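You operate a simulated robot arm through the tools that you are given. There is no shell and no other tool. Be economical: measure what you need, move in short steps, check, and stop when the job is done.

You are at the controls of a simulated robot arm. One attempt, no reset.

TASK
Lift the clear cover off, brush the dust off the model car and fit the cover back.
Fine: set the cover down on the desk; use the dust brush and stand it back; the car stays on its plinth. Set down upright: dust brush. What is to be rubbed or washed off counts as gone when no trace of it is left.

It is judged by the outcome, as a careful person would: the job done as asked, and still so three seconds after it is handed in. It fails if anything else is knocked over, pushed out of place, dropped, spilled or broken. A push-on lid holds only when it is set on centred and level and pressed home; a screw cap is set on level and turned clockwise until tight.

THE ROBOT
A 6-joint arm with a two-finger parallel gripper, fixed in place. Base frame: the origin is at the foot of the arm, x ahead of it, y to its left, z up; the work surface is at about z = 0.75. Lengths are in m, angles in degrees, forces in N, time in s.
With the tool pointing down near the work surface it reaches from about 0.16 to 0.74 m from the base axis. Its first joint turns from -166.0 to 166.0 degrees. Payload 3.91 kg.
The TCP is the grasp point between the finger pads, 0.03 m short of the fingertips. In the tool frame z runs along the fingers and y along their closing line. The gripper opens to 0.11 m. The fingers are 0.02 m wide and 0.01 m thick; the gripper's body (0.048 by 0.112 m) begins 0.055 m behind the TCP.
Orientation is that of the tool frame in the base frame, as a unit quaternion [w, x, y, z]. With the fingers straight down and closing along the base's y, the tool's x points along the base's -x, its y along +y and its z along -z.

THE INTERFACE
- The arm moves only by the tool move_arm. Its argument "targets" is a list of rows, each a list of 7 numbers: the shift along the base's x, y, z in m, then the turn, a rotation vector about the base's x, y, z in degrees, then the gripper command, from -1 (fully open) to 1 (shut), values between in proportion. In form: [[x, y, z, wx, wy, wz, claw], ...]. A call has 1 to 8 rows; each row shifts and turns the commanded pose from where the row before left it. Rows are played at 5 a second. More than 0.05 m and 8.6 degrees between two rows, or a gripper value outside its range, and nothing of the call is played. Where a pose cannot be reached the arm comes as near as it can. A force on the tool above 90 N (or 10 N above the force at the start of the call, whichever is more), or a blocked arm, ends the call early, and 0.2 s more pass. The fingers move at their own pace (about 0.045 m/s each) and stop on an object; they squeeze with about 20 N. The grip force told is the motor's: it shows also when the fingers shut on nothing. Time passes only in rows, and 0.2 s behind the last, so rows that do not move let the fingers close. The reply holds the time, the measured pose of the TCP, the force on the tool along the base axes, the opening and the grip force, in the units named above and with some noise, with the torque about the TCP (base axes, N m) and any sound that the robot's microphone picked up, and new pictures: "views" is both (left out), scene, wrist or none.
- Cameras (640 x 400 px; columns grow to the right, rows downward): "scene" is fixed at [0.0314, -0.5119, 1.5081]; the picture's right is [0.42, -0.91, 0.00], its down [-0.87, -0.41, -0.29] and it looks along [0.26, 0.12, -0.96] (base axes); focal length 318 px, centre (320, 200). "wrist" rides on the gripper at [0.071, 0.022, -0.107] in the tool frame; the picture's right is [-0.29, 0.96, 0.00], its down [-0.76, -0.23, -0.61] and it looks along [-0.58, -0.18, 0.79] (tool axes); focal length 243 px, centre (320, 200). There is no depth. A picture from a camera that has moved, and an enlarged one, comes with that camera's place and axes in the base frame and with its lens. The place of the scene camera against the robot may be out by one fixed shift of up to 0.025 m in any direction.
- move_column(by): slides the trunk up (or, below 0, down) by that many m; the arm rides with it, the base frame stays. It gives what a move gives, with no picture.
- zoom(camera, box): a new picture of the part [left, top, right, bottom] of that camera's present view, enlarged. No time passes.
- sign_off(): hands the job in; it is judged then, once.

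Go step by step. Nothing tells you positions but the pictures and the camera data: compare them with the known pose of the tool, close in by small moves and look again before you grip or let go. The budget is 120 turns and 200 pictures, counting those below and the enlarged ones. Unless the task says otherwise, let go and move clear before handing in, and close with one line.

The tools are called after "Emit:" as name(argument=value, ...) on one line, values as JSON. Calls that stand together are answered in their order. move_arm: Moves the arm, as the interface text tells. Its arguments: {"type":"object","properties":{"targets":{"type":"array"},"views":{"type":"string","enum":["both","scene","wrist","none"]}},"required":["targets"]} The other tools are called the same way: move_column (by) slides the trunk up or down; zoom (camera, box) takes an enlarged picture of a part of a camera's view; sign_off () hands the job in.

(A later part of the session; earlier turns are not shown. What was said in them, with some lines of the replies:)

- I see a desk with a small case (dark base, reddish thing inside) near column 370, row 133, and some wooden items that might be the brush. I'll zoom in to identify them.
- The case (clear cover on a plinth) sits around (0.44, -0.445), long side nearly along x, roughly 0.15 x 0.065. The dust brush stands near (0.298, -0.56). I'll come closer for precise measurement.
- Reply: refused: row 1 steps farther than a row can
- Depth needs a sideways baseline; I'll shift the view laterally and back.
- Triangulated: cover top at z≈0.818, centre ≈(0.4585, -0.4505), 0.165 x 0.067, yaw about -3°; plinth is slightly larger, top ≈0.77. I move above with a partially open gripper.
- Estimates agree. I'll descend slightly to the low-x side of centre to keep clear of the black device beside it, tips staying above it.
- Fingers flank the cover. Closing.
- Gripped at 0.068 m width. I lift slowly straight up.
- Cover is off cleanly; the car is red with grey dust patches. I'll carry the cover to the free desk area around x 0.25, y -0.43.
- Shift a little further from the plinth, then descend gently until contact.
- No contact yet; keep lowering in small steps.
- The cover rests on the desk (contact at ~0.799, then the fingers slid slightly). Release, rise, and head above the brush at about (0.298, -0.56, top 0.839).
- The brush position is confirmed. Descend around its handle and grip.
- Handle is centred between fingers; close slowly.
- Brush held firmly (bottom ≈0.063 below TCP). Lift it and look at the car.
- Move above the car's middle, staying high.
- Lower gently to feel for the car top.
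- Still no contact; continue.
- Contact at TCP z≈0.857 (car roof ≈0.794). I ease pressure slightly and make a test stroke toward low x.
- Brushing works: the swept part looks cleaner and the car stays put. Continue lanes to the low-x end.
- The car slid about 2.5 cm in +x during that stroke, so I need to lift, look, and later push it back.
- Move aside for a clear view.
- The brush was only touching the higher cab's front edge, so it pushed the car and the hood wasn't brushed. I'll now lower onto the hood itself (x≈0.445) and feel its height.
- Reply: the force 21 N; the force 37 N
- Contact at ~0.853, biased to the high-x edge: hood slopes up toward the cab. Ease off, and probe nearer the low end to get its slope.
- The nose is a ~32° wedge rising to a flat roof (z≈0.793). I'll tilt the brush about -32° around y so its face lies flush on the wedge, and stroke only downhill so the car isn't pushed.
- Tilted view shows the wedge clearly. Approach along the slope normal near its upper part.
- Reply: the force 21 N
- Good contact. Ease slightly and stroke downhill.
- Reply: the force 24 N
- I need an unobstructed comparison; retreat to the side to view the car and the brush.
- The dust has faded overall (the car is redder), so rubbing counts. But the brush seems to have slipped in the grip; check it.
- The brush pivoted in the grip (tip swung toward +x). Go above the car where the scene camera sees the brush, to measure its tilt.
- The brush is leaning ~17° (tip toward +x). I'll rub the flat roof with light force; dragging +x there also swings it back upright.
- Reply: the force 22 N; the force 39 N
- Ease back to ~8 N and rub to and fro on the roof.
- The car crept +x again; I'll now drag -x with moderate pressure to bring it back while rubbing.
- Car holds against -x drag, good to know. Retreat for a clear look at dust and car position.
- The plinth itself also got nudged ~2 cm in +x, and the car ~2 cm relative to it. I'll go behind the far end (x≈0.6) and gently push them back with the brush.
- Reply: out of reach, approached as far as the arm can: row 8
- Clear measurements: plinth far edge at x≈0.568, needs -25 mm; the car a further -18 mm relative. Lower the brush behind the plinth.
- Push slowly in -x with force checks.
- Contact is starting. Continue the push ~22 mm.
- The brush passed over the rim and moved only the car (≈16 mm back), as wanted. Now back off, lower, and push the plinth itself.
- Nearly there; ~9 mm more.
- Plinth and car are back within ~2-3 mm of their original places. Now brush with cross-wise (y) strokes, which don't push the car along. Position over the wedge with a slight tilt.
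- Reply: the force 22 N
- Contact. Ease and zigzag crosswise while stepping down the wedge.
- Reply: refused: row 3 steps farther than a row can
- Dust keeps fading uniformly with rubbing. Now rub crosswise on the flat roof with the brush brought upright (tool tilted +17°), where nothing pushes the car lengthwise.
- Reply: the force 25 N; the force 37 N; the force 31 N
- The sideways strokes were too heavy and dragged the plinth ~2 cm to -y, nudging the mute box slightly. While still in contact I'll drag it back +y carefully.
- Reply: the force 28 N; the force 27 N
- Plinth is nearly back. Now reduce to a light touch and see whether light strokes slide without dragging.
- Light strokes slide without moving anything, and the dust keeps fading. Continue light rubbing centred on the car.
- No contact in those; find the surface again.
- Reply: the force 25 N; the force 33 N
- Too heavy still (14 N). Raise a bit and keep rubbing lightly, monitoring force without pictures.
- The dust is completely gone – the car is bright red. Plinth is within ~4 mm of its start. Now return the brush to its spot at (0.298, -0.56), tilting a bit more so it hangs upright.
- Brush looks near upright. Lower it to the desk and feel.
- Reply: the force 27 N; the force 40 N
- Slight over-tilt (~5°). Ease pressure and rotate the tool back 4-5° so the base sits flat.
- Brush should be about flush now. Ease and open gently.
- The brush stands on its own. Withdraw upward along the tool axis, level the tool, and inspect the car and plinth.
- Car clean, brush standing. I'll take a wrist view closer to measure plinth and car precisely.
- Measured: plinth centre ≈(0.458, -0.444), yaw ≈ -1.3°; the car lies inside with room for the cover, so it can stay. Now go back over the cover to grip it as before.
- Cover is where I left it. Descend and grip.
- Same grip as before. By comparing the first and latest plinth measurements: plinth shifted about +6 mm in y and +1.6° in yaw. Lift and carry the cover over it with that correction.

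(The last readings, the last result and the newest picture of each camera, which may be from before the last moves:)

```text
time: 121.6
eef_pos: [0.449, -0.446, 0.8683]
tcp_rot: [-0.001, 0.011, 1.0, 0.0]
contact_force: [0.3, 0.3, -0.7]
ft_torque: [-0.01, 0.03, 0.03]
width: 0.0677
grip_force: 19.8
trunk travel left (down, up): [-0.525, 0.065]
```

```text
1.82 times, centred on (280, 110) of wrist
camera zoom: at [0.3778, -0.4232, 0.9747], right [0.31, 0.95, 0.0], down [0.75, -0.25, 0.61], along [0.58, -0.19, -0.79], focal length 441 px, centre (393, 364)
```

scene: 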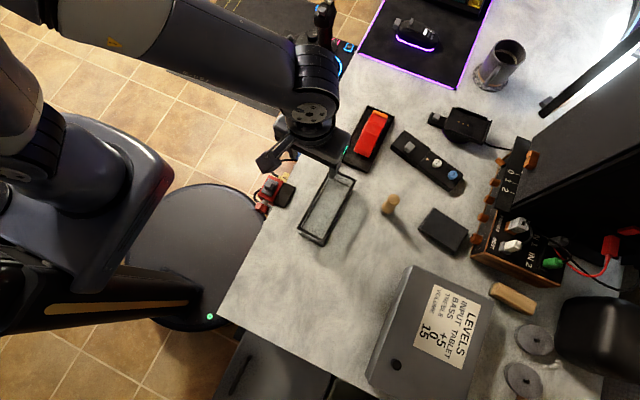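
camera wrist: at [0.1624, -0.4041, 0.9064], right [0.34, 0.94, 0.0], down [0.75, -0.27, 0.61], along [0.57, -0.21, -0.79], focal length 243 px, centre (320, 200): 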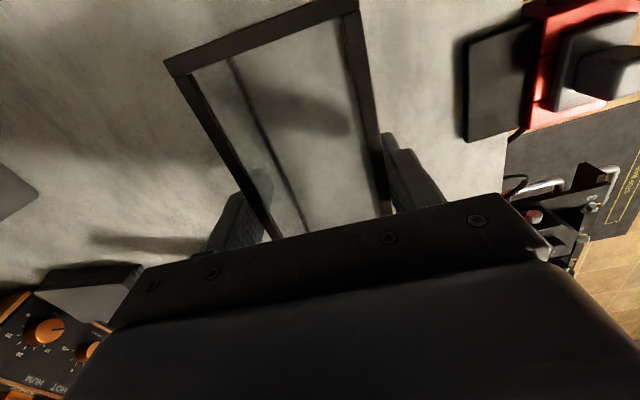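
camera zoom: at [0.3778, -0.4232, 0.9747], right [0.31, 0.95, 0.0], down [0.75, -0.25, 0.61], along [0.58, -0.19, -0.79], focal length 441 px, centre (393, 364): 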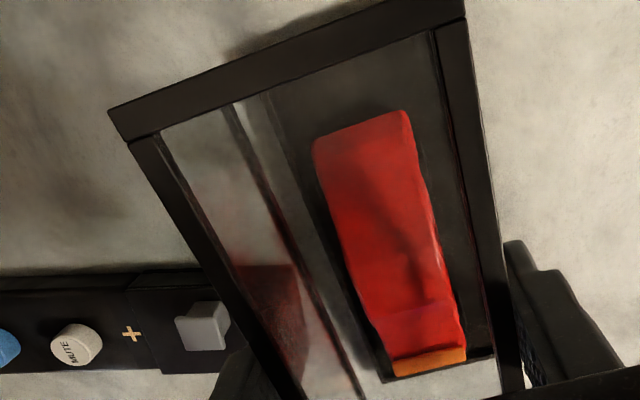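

Lower to just above the rim and check alignment.

Emit:
move_arm(targets=[[0, 0, -0.02, 0, 0, 0, 0.3], [0, 0, -0.02, 0, 0, 0, 0.3], [0, 0, -0.011, 0, 0, 0, 0.3], [0, 0, 0, 0, 0, 0, 0.3]], views="none")

Emit:
zoom(camera="scene", box=[336, 100, 416, 180])

Emit:
zoom(camera="wrist", box=[140, 0, 420, 220])

```text
time: 122.6
eef_pos: [0.4481, -0.4461, 0.818]
tcp_rot: [0.0, 0.012, 1.0, 0.0]
contact_force: [0.1, -0.5, -0.5]
ft_torque: [0.0, -0.01, 0.01]
width: 0.0676
grip_force: 20.1
trunk travel left (down, up): [-0.525, 0.065]
```

```text
5.00 times, centred on (376, 140) of scene
camera zoom: at [0.0314, -0.5119, 1.5081], right [0.42, -0.91, 0.0], down [-0.87, -0.41, -0.29], along [0.26, 0.12, -0.96], focal length 1591 px, centre (40, 500)
```

zoom: 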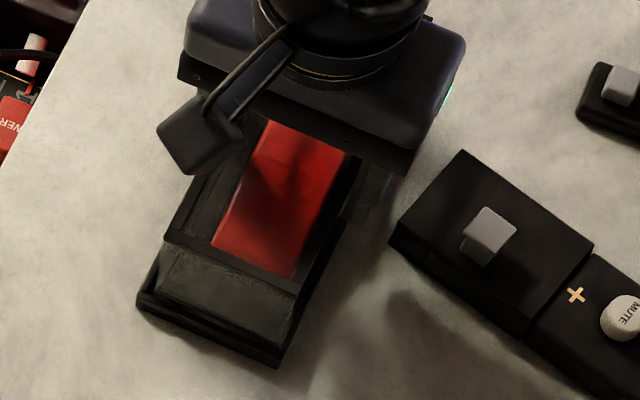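

```text
1.82 times, centred on (280, 110) of wrist
camera zoom: at [0.3782, -0.423, 0.9244], right [0.31, 0.95, 0.0], down [0.75, -0.25, 0.61], along [0.58, -0.19, -0.79], focal length 441 px, centre (393, 364)
```

zoom: 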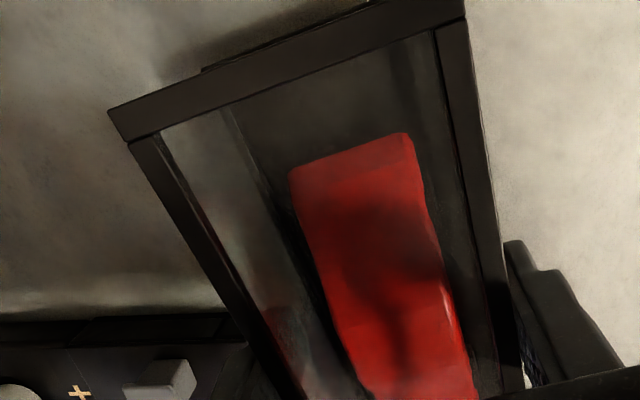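

Emit:
move_arm(targets=[[0, 0, -0.003, 0, 0, 0, 0.3], [0, 0, -0.003, 0, 0, 0, 0.3], [0, 0, 0, 0, 0, 0, 0.3]], views="none")

Emit:
move_arm(targets=[[0, 0, -0.0015, 0, 0, 0, 0.3], [0, 0, 0, 0, 0, 0, 0.3]], views="none")

Emit:
move_arm(targets=[[0, 0, -0.0015, 0, 0, 0, 0.3], [0, 0, 0, 0, 0, 0, 0.3]], views="none")

```text
time: 123.4
eef_pos: [0.4485, -0.4462, 0.8138]
tcp_rot: [0.0, 0.011, 1.0, -0.001]
contact_force: [-0.1, 1.8, 7.8]
ft_torque: [0.19, 0.5, -0.05]
width: 0.0677
grip_force: 20.2
trunk travel left (down, up): [-0.525, 0.065]
```

```text
time: 124.0
eef_pos: [0.4484, -0.4471, 0.8116]
tcp_rot: [0.001, 0.012, 1.0, -0.002]
contact_force: [0.6, -0.7, 13.3]
ft_torque: [-0.01, -0.03, 0.01]
width: 0.0678
grip_force: 20.3
trunk travel left (down, up): [-0.525, 0.065]
```

```text
time: 124.6
eef_pos: [0.4479, -0.4457, 0.8103]
tcp_rot: [0.001, 0.011, 1.0, 0.0]
contact_force: [1.5, 0.2, 12.4]
ft_torque: [0.0, -0.03, -0.04]
width: 0.0677
grip_force: 20.0
trunk travel left (down, up): [-0.525, 0.065]
```

The cover touched the rim ~6 mm early, mainly at its near (low-x) end; shift slightly +x with light pressure and feel for it dropping in.

Emit:
move_arm(targets=[[0, 0, 0.001, 0, 0, 0, 0.3], [0.0015, 0, 0, 0, 0, 0, 0.3], [0, 0, 0, 0, 0, 0, 0.3]], views="none")

Emit:
move_arm(targets=[[0.0015, 0, 0, 0, 0, 0, 0.3], [0, 0, 0, 0, 0, 0, 0.3]], views="none")

Emit:
zoom(camera="scene", box=[336, 100, 416, 180])

Emit:
zoom(camera="wrist", box=[140, 0, 420, 220])

```text
time: 125.4
eef_pos: [0.4496, -0.4458, 0.8104]
tcp_rot: [0.0, 0.012, 1.0, 0.0]
contact_force: [-1.3, -0.3, 3.2]
ft_torque: [-0.15, -0.26, -0.07]
width: 0.0679
grip_force: 20.2
trunk travel left (down, up): [-0.525, 0.065]
```

```text
time: 126.0
eef_pos: [0.4512, -0.4446, 0.8107]
tcp_rot: [0.0, 0.012, 1.0, 0.0]
contact_force: [-0.3, -1.9, 1.0]
ft_torque: [-0.07, -0.12, -0.04]
width: 0.0676
grip_force: 19.8
trunk travel left (down, up): [-0.525, 0.065]
```

```text
5.00 times, centred on (376, 140) of scene
camera zoom: at [0.0314, -0.5119, 1.5081], right [0.42, -0.91, 0.0], down [-0.87, -0.41, -0.29], along [0.26, 0.12, -0.96], focal length 1591 px, centre (40, 500)
```

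zoom: 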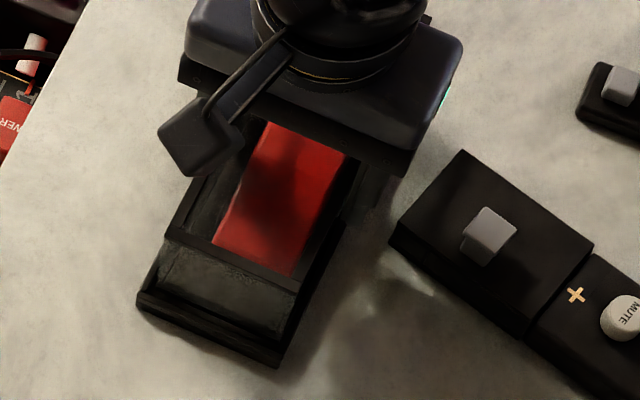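

```text
1.82 times, centred on (280, 110) of wrist
camera zoom: at [0.3813, -0.4225, 0.9174], right [0.31, 0.95, 0.0], down [0.75, -0.25, 0.61], along [0.58, -0.19, -0.79], focal length 441 px, centre (393, 364)
```

zoom: 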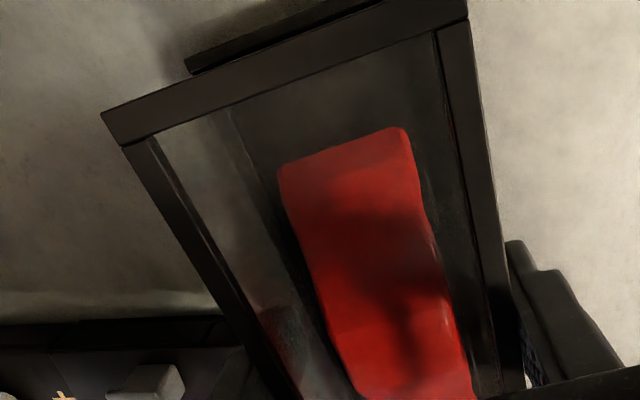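

Force fell off; lower again a bit.

Emit:
move_arm(targets=[[0, 0, -0.0015, 0, 0, 0, 0.3], [0, 0, 0, 0, 0, 0, 0.3]], views="none")

Emit:
move_arm(targets=[[0, 0, -0.0015, 0, 0, 0, 0.3], [0, 0, 0, 0, 0, 0, 0.3]], views="none")

```text
time: 126.6
eef_pos: [0.451, -0.4453, 0.811]
tcp_rot: [0.001, 0.011, 1.0, -0.001]
contact_force: [0.4, 1.6, 6.4]
ft_torque: [-0.19, -0.4, 0.15]
width: 0.0678
grip_force: 20.3
trunk travel left (down, up): [-0.525, 0.065]
```

```text
time: 127.2
eef_pos: [0.4509, -0.4466, 0.811]
tcp_rot: [0.001, 0.011, 1.0, -0.002]
contact_force: [0.8, 1.8, 12.3]
ft_torque: [-0.39, 0.05, 0.05]
width: 0.068
grip_force: 19.7
trunk travel left (down, up): [-0.525, 0.065]
```

Contacts were at near/high-y and far/low-y corners: the cover needs a little more yaw (+). Lift slightly, rotate +1°, retry.

Emit:
move_arm(targets=[[0, 0, 0.004, 0, 0, 0, 0.3], [-0.001, 0.0007, 0, 0, 0, 1.0, 0.3], [0, 0, -0.002, 0, 0, 0, 0.3], [0, 0, 0, 0, 0, 0, 0.3]], views="none")

Emit:
move_arm(targets=[[0, 0, -0.0015, 0, 0, 0, 0.3], [0, 0, 0, 0, 0, 0, 0.3]], views="none")

Emit:
move_arm(targets=[[0, 0, -0.0015, 0, 0, 0, 0.3], [0, 0, 0, 0, 0, 0, 0.3]], views="none")

```text
time: 128.2
eef_pos: [0.451, -0.4448, 0.8094]
tcp_rot: [0.0, 0.003, 1.0, 0.0]
contact_force: [-0.5, 0.4, -1.7]
ft_torque: [0.02, -0.02, -0.01]
width: 0.0676
grip_force: 20.0
trunk travel left (down, up): [-0.525, 0.065]
```

```text
time: 128.8
eef_pos: [0.451, -0.4445, 0.809]
tcp_rot: [0.0, 0.002, 1.0, 0.0]
contact_force: [0.0, -0.2, -0.8]
ft_torque: [-0.02, 0.02, 0.04]
width: 0.0676
grip_force: 20.0
trunk travel left (down, up): [-0.525, 0.065]
```

```text
time: 129.4
eef_pos: [0.4514, -0.4463, 0.8056]
tcp_rot: [0.0, 0.004, 1.0, 0.0]
contact_force: [0.1, 0.1, -1.6]
ft_torque: [0.02, 0.0, -0.02]
width: 0.0674
grip_force: 19.6
trunk travel left (down, up): [-0.525, 0.065]
```

It's dropping in with no resistance. Continue until it seats.

Emit:
move_arm(targets=[[0, 0, -0.002, 0, 0, 0, 0.3], [0, 0, 0, 0, 0, 0, 0.3]], views="none")

Emit:
move_arm(targets=[[0, 0, -0.002, 0, 0, 0, 0.3], [0, 0, 0, 0, 0, 0, 0.3]], views="none")

Emit:
zoom(camera="scene", box=[336, 100, 416, 180])

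```text
time: 130.0
eef_pos: [0.45, -0.4454, 0.8059]
tcp_rot: [0.0, 0.002, 1.0, 0.0]
contact_force: [0.6, 0.1, -0.8]
ft_torque: [-0.01, 0.01, -0.02]
width: 0.068
grip_force: 20.2
trunk travel left (down, up): [-0.525, 0.065]
```

```text
time: 130.6
eef_pos: [0.45, -0.4452, 0.8046]
tcp_rot: [0.0, 0.003, 1.0, 0.0]
contact_force: [1.0, 0.0, 4.6]
ft_torque: [0.2, 0.38, -0.11]
width: 0.0679
grip_force: 20.3
trunk travel left (down, up): [-0.525, 0.065]
```

```text
5.00 times, centred on (376, 140) of scene
camera zoom: at [0.0314, -0.5119, 1.5081], right [0.42, -0.91, 0.0], down [-0.87, -0.41, -0.29], along [0.26, 0.12, -0.96], focal length 1591 px, centre (40, 500)
```

zoom: 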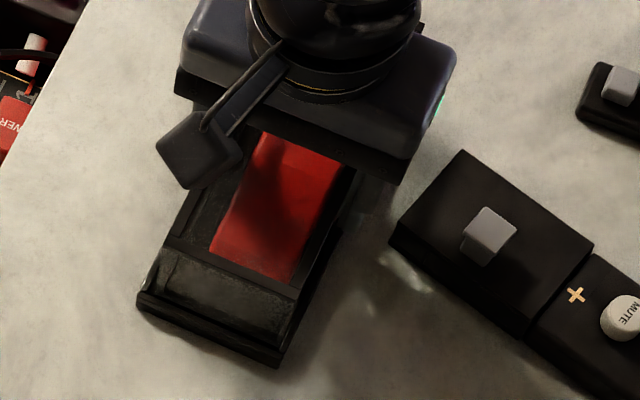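

Emit:
move_arm(targets=[[0, 0, -0.0015, 0, 0, 0, 0.3], [0, 0, 0, 0, 0, 0, 0.3]], views="none")

Emit:
move_arm(targets=[[0, 0, -0.0015, 0, 0, 0, 0.3], [0, 0, 0, 0, 0, 0, 0.3]], views="wrist")

Emit:
zoom(camera="wrist", box=[140, 0, 420, 220])

```text
time: 131.2
eef_pos: [0.4496, -0.4442, 0.8021]
tcp_rot: [0.001, 0.004, 1.0, -0.001]
contact_force: [-0.3, 0.9, 14.0]
ft_torque: [0.15, -0.05, -0.06]
width: 0.0679
grip_force: 20.3
trunk travel left (down, up): [-0.525, 0.065]
```

```text
time: 131.8
eef_pos: [0.4498, -0.4451, 0.7999]
tcp_rot: [0.001, 0.003, 1.0, 0.0]
contact_force: [-0.7, 1.1, 12.9]
ft_torque: [0.04, -0.07, -0.08]
width: 0.0678
grip_force: 19.5
trunk travel left (down, up): [-0.525, 0.065]
camera wrist: at [0.3794, -0.423, 0.9074], right [0.3, 0.96, 0.0], down [0.76, -0.23, 0.61], along [0.58, -0.18, -0.79], focal length 243 px, centre (320, 200)
```

wrist: 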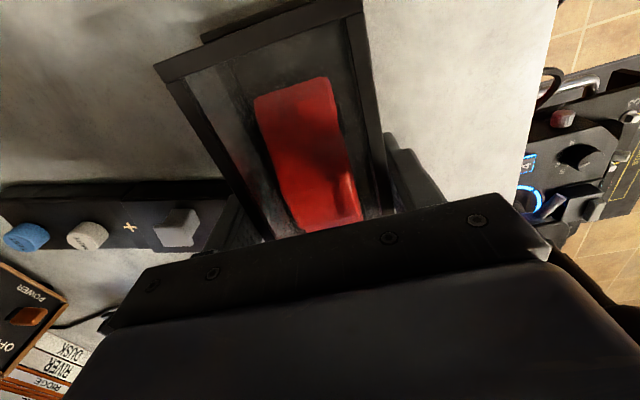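

```text
1.82 times, centred on (280, 110) of wrist
camera zoom: at [0.3794, -0.423, 0.9074], right [0.3, 0.96, 0.0], down [0.76, -0.23, 0.61], along [0.58, -0.18, -0.79], focal length 441 px, centre (393, 364)
```

zoom: 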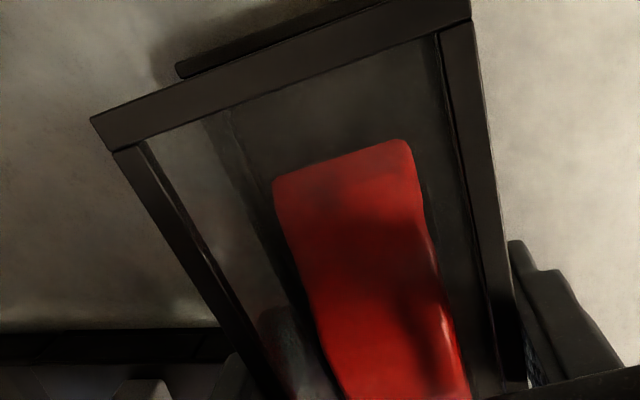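

Contact now is balanced at about the expected seat height. Release, rise, and inspect how it sits.

Emit:
move_arm(targets=[[0, 0, 0.002, 0, 0, 0, 0.1], [0, 0, 0, 0, 0, 0, -0.2], [0, 0, 0, 0, 0, 0, -0.4], [0, 0, 0.03, 0, 0, 0, -0.4], [0, 0, 0.04, 0, 0, 0, -0.4], [-0.03, 0.01, 0.03, 0, 0, 0, -0.4], [-0.04, 0.015, 0.02, 0, 0, 0, -0.4], [-0.04, 0.02, 0.02, 0, 0, 0, -0.4]], views="none")

Emit:
zoom(camera="wrist", box=[230, 80, 400, 220])

Emit:
zoom(camera="scene", box=[320, 80, 480, 180])

```text
time: 133.6
eef_pos: [0.3406, -0.399, 0.9455]
tcp_rot: [-0.001, 0.003, 1.0, 0.0]
contact_force: [0.4, -0.5, -0.8]
ft_torque: [0.0, 0.01, -0.01]
width: 0.0769
grip_force: 0.1
trunk travel left (down, up): [-0.525, 0.065]
```

```text
2.86 times, centred on (315, 150) of wrist
camera zoom: at [0.2702, -0.3777, 1.0518], right [0.3, 0.96, 0.0], down [0.76, -0.23, 0.61], along [0.58, -0.18, -0.79], focal length 693 px, centre (334, 343)
```

zoom: 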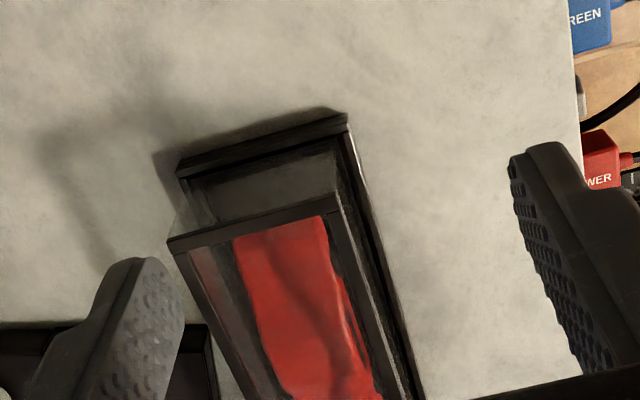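

```text
4.00 times, centred on (400, 130) of scene
camera zoom: at [0.0314, -0.5119, 1.5081], right [0.42, -0.91, 0.0], down [-0.87, -0.41, -0.29], along [0.26, 0.12, -0.96], focal length 1273 px, centre (0, 480)
```

zoom: 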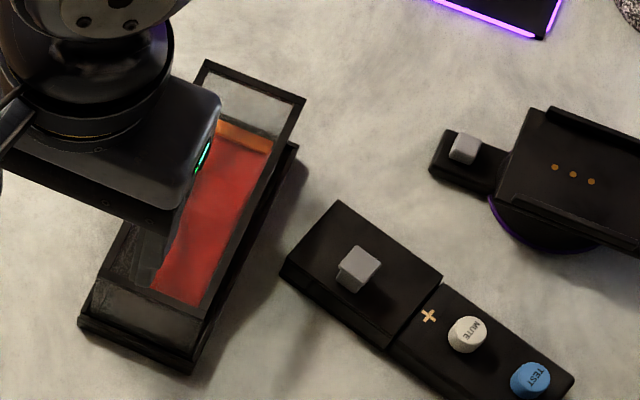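

Emit:
zoom(camera="wrist", box=[264, 105, 344, 165])

Emit:
zoom(camera="scene", box=[336, 130, 384, 178])

```text
6.67 times, centred on (304, 135) of wrist
camera zoom: at [0.2702, -0.3777, 1.0518], right [0.3, 0.96, 0.0], down [0.76, -0.23, 0.61], along [0.58, -0.18, -0.79], focal length 1618 px, centre (427, 633)
```

zoom: 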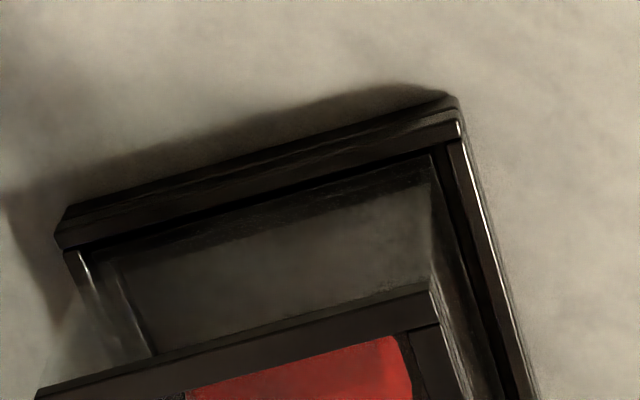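

```text
8.33 times, centred on (360, 154) of scene
camera zoom: at [0.0314, -0.5119, 1.5081], right [0.42, -0.91, 0.0], down [-0.87, -0.41, -0.29], along [0.26, 0.12, -0.96], focal length 2652 px, centre (-13, 583)
```

zoom: 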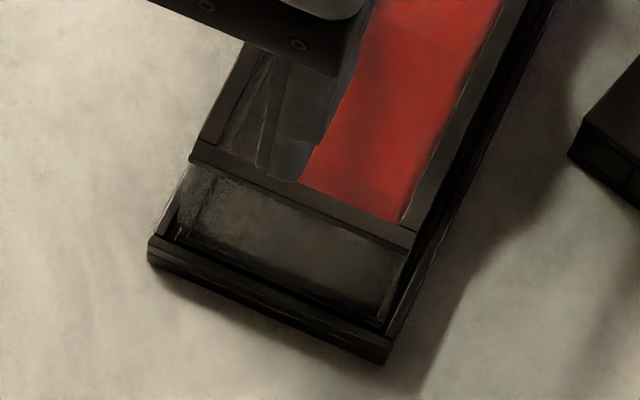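

The cover sits inside the rim at seat height, level within measurement. I'll press it home gently with both fingertips on the top frame bars.

Emit:
move_arm(targets=[[0.04, -0.015, 0, 0, 0, 0, 0.09], [0.04, -0.015, 0, 0, 0, 0, 0.09], [0.037, -0.0155, 0, 0, 0, 0, 0.09], [0, 0, -0.04, 0, 0, 0, 0.09], [0, 0, -0.04, 0, 0, 0, 0.09], [0, 0, -0.01, 0, 0, 0, 0.09], [0, 0, 0, 0, 0, 0, 0.09]], views="wrist")

Emit:
move_arm(targets=[[0, 0, -0.003, 0, 0, 0, 0.09], [0, 0, -0.002, 0, 0, 0, 0.09], [0, 0, 0, 0, 0, 0, 0.09]], views="none")

```text
time: 135.2
eef_pos: [0.4567, -0.4456, 0.849]
tcp_rot: [0.001, 0.003, 1.0, 0.0]
contact_force: [-0.3, 0.3, 0.4]
ft_torque: [-0.01, 0.03, 0.04]
width: 0.0501
grip_force: 0.0
trunk travel left (down, up): [-0.525, 0.065]
camera wrist: at [0.3859, -0.4231, 0.957], right [0.3, 0.96, 0.0], down [0.76, -0.23, 0.61], along [0.58, -0.18, -0.79], focal length 243 px, centre (320, 200)
```

wrist: 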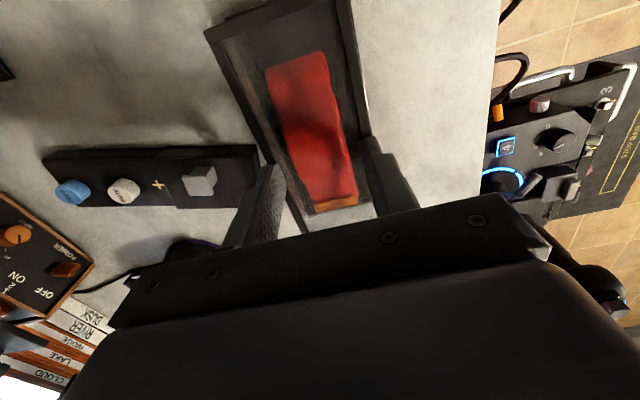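

```text
time: 136.0
eef_pos: [0.4559, -0.4453, 0.85]
tcp_rot: [0.003, 0.004, 1.0, -0.002]
contact_force: [-1.8, 1.2, 24.4]
ft_torque: [0.41, 0.12, 0.02]
width: 0.0505
grip_force: 0.4
trunk travel left (down, up): [-0.525, 0.065]
```

Emit:
move_arm(targets=[[0, 0, -0.002, 0, 0, 0, 0.09], [0, 0, 0, 0, 0, 0, 0.09]], views="none")

Emit:
move_arm(targets=[[0, 0, -0.002, 0, 0, 0, 0.09], [0, 0, 0, 0, 0, 0, 0.09]], views="none")

```text
time: 136.6
eef_pos: [0.4566, -0.4449, 0.8487]
tcp_rot: [0.003, 0.003, 1.0, -0.004]
contact_force: [-0.9, 3.6, 44.4]
ft_torque: [0.91, 0.13, -0.02]
width: 0.0504
grip_force: 0.4
trunk travel left (down, up): [-0.525, 0.065]
```

```text
time: 137.2
eef_pos: [0.4563, -0.4437, 0.8496]
tcp_rot: [0.003, 0.003, 1.0, -0.004]
contact_force: [-2.0, 5.0, 53.8]
ft_torque: [1.32, 0.21, 0.01]
width: 0.0507
grip_force: 0.4
trunk travel left (down, up): [-0.525, 0.065]
```

Firm, no further travel, but load is biased to +y; check level by measuring the corners from above.

Emit:
move_arm(targets=[[0, 0, 0.03, 0, 0, 0, 0.09], [0, 0, 0.03, 0, 0, 0, 0.0], [0, 0, 0.0, 0, 0, 0, -0.4], [0, 0, 0, 0, 0, 0, -0.4]], views="none")

Emit:
zoom(camera="wrist", box=[220, 0, 400, 220])

Emit:
zoom(camera="scene", box=[336, 90, 408, 180])

```text
time: 138.2
eef_pos: [0.4576, -0.4452, 0.9036]
tcp_rot: [0.0, 0.003, 1.0, 0.0]
contact_force: [0.6, -0.3, -0.1]
ft_torque: [-0.01, 0.0, 0.03]
width: 0.077
grip_force: 0.1
trunk travel left (down, up): [-0.525, 0.065]
```

```text
1.82 times, centred on (310, 110) of wrist
camera zoom: at [0.3873, -0.4235, 1.0105], right [0.3, 0.96, 0.0], down [0.76, -0.24, 0.61], along [0.58, -0.18, -0.79], focal length 441 px, centre (338, 364)
```

zoom: 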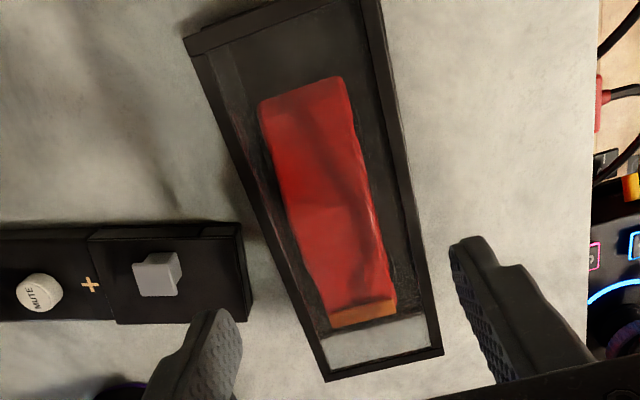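

```text
4.44 times, centred on (372, 135) of scene
camera zoom: at [0.0314, -0.5119, 1.5081], right [0.42, -0.91, 0.0], down [-0.87, -0.41, -0.29], along [0.26, 0.12, -0.96], focal length 1414 px, centre (89, 489)
```

zoom: 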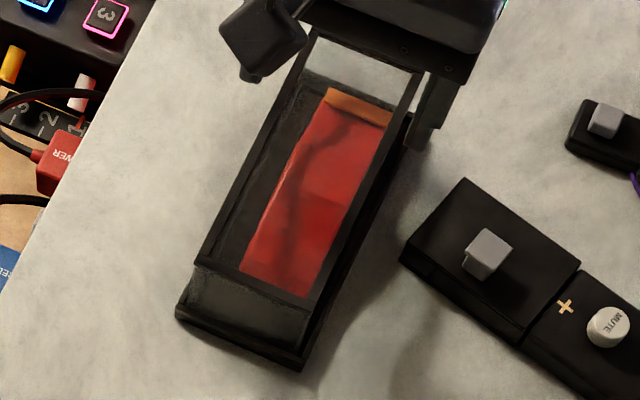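

Corner measurements are consistent with the seated height. As a level check I'll touch the low-y and high-y bars separately with closed fingers and compare heights.

Emit:
move_arm(targets=[[0, -0.028, 0, 0, 0, 0, 1], [0, 0, -0.02, 0, 0, 0, 1], [0, 0, -0.02, 0, 0, 0, 1], [0, 0, -0.01, 0, 0, 0, 1], [0, 0, 0, 0, 0, 0, 1]], views="none")

Emit:
move_arm(targets=[[0, 0, -0.003, 0, 0, 0, 1], [0, 0, 0, 0, 0, 0, 1]], views="none")

Emit:
move_arm(targets=[[0, 0, -0.002, 0, 0, 0, 1], [0, 0, 0, 0, 0, 0, 1]], views="none")

```text
time: 139.4
eef_pos: [0.4576, -0.4743, 0.8542]
tcp_rot: [0.001, 0.002, 1.0, 0.0]
contact_force: [0.5, -0.6, 0.9]
ft_torque: [-0.03, 0.0, 0.0]
width: 0.0001
grip_force: 19.6
trunk travel left (down, up): [-0.525, 0.065]
```

```text
time: 140.0
eef_pos: [0.4573, -0.4741, 0.8503]
tcp_rot: [0.001, 0.003, 1.0, 0.0]
contact_force: [-0.7, -0.1, -0.6]
ft_torque: [-0.02, -0.01, -0.02]
width: 0.0
grip_force: 20.2
trunk travel left (down, up): [-0.525, 0.065]
```

```text
time: 140.6
eef_pos: [0.457, -0.4751, 0.8501]
tcp_rot: [0.001, 0.003, 1.0, -0.001]
contact_force: [-0.5, -0.7, 10.8]
ft_torque: [0.0, 0.05, 0.03]
width: 0.0001
grip_force: 20.1
trunk travel left (down, up): [-0.525, 0.065]
```

Emit:
move_arm(targets=[[0, 0, -0.002, 0, 0, 0, 1], [0, 0, 0, 0, 0, 0, 1]], views="none")

Emit:
move_arm(targets=[[0, 0, 0.004, 0, 0, 0, 1], [0, 0, 0.01, 0, 0, 0, 1], [0, 0.03, 0, 0, 0, 0, 1], [0, 0.03, 0, 0, 0, 0, 1], [0, 0, -0.01, 0, 0, 0, 1], [0, 0, -0.002, 0, 0, 0, 1], [0, 0, 0, 0, 0, 0, 1]], views="none")

Emit:
move_arm(targets=[[0, 0, -0.002, 0, 0, 0, 1], [0, 0, 0, 0, 0, 0, 1]], views="none")

```text
time: 141.2
eef_pos: [0.4567, -0.4735, 0.8493]
tcp_rot: [0.002, 0.002, 1.0, -0.003]
contact_force: [-1.0, -0.1, 28.6]
ft_torque: [0.02, 0.13, 0.02]
width: 0.0
grip_force: 20.1
trunk travel left (down, up): [-0.525, 0.065]
```

```text
time: 142.8
eef_pos: [0.457, -0.4147, 0.8506]
tcp_rot: [0.0, 0.003, 1.0, 0.0]
contact_force: [-1.7, 2.2, 5.8]
ft_torque: [0.04, 0.04, 0.0]
width: 0.0001
grip_force: 20.2
trunk travel left (down, up): [-0.525, 0.065]
```

```text
time: 143.4
eef_pos: [0.457, -0.4139, 0.8497]
tcp_rot: [0.002, 0.003, 1.0, -0.002]
contact_force: [-1.1, 5.2, 23.2]
ft_torque: [0.2, 0.07, -0.04]
width: 0.0
grip_force: 20.6
trunk travel left (down, up): [-0.525, 0.065]
```

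Level across y (within <1 mm). Check the near and far ends likewise.

Emit:
move_arm(targets=[[0, 0, 0.014, 0, 0, 0, 1], [-0.037, -0.015, 0, 0, 0, 0, 1], [-0.037, -0.015, 0, 0, 0, 0, 1], [0, 0, -0.01, 0, 0, 0, 1], [0, 0, -0.002, 0, 0, 0, 1], [0, 0, 0, 0, 0, 0, 1]], views="none")

Emit:
move_arm(targets=[[0, 0, -0.002, 0, 0, 0, 1], [0, 0, 0, 0, 0, 0, 1]], views="none")

Emit:
move_arm(targets=[[0, 0, 0.014, 0, 0, 0, 1], [0.049, 0, 0, 0, 0, 0, 1], [0.049, 0, 0, 0, 0, 0, 1], [0.049, 0, 0, 0, 0, 0, 1], [0, 0, -0.01, 0, 0, 0, 1], [0, 0, -0.002, 0, 0, 0, 1], [0, 0, 0, 0, 0, 0, 1]], views="none")

Emit:
move_arm(targets=[[0, 0, -0.002, 0, 0, 0, 1], [0, 0, 0, 0, 0, 0, 1]], views="none")

```text
time: 144.8
eef_pos: [0.3824, -0.4428, 0.8511]
tcp_rot: [0.001, 0.002, 1.0, -0.001]
contact_force: [2.1, 2.7, 14.2]
ft_torque: [0.08, 0.0, 0.01]
width: 0.0001
grip_force: 19.7
trunk travel left (down, up): [-0.525, 0.065]
```

```text
time: 145.4
eef_pos: [0.3834, -0.444, 0.8501]
tcp_rot: [0.001, 0.003, 1.0, -0.002]
contact_force: [2.9, 4.6, 37.6]
ft_torque: [0.14, -0.07, 0.04]
width: 0.0002
grip_force: 19.8
trunk travel left (down, up): [-0.525, 0.065]
```

```text
time: 147.0
eef_pos: [0.5316, -0.4416, 0.8496]
tcp_rot: [0.0, 0.003, 1.0, -0.002]
contact_force: [-0.5, 1.5, 12.4]
ft_torque: [0.06, 0.08, -0.09]
width: 0.0001
grip_force: 20.1
trunk travel left (down, up): [-0.525, 0.065]
```

```text
time: 147.6
eef_pos: [0.532, -0.4414, 0.8501]
tcp_rot: [0.002, 0.003, 1.0, -0.001]
contact_force: [2.5, 5.1, 28.3]
ft_torque: [0.17, 0.06, -0.07]
width: 0.0
grip_force: 19.9
trunk travel left (down, up): [-0.525, 0.065]
```

All four sides are at the same height and firm: the cover is level and home. Withdraw and take a final look.

Emit:
move_arm(targets=[[0, 0, 0.04, 0, 0, 0, 1], [-0.04, 0.01, 0.025, 0, 0, 0, 0.5], [-0.04, 0.01, 0.025, 0, 0, 0, 0], [-0.04, 0.015, 0.02, 0, 0, 0, 0], [-0.045, 0.015, 0, 0, 0, 0, 0], [-0.045, 0.015, 0, 0, 0, 0, 0], [-0.045, 0.015, 0, 0, 0, 0, 0], [-0.03, 0.02, 0, 0, 0, 0, 0]], views="scene")

Emit:
zoom(camera="scene", box=[320, 80, 480, 180])

Emit:
zoom(camera="scene", box=[360, 170, 520, 270])

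```text
time: 149.4
eef_pos: [0.2465, -0.3439, 0.9566]
tcp_rot: [0.0, 0.002, 1.0, 0.0]
contact_force: [-0.1, -0.3, 0.5]
ft_torque: [0.02, -0.01, 0.0]
width: 0.0552
grip_force: 0.1
trunk travel left (down, up): [-0.525, 0.065]
```

scene: 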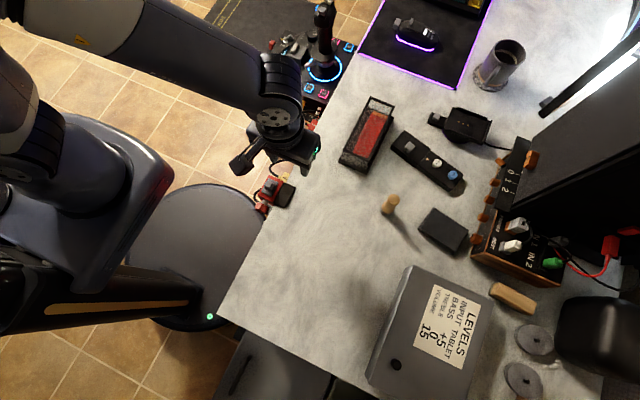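

```text
4.00 times, centred on (400, 130) of scene
camera zoom: at [0.0314, -0.5119, 1.5081], right [0.42, -0.91, 0.0], down [-0.87, -0.41, -0.29], along [0.26, 0.12, -0.96], focal length 1273 px, centre (0, 480)
```

zoom: 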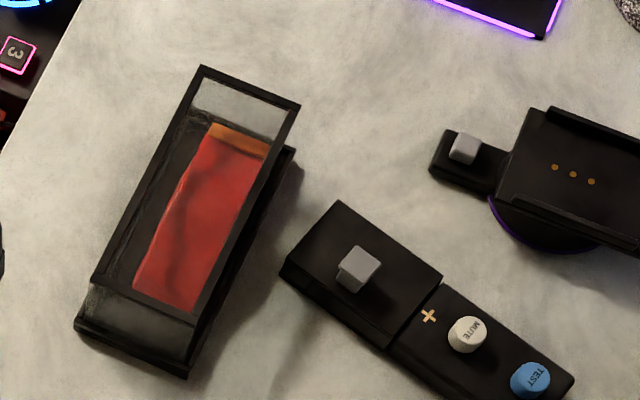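

```text
4.00 times, centred on (440, 220) of scene
camera zoom: at [0.0314, -0.5119, 1.5081], right [0.42, -0.91, 0.0], down [-0.87, -0.41, -0.29], along [0.26, 0.12, -0.96], focal length 1273 px, centre (-160, 120)
```

zoom: 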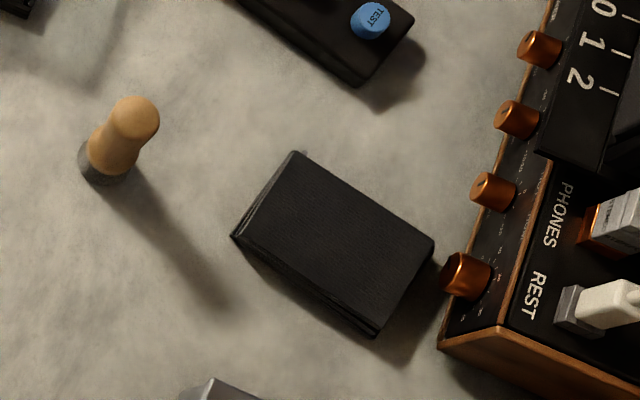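

The cover is back on over the clean car, and the brush stands where it was. The plinth and the mute box ended up only a few millimetres from where they started, so I'm handing in.

Emit:
sign_off()

```text
The job is handed in.
```

The car is brushed clean with no dust visible and sits under its cover. The cover is level and pressed home, and the brush stands upright at its spot. While brushing I slid the car and plinth about and pushed them back; the plinth ended up about 5 mm off with a slight turn, the car is a few mm off its old place on it, and the mute box was nudged about 3 mm.
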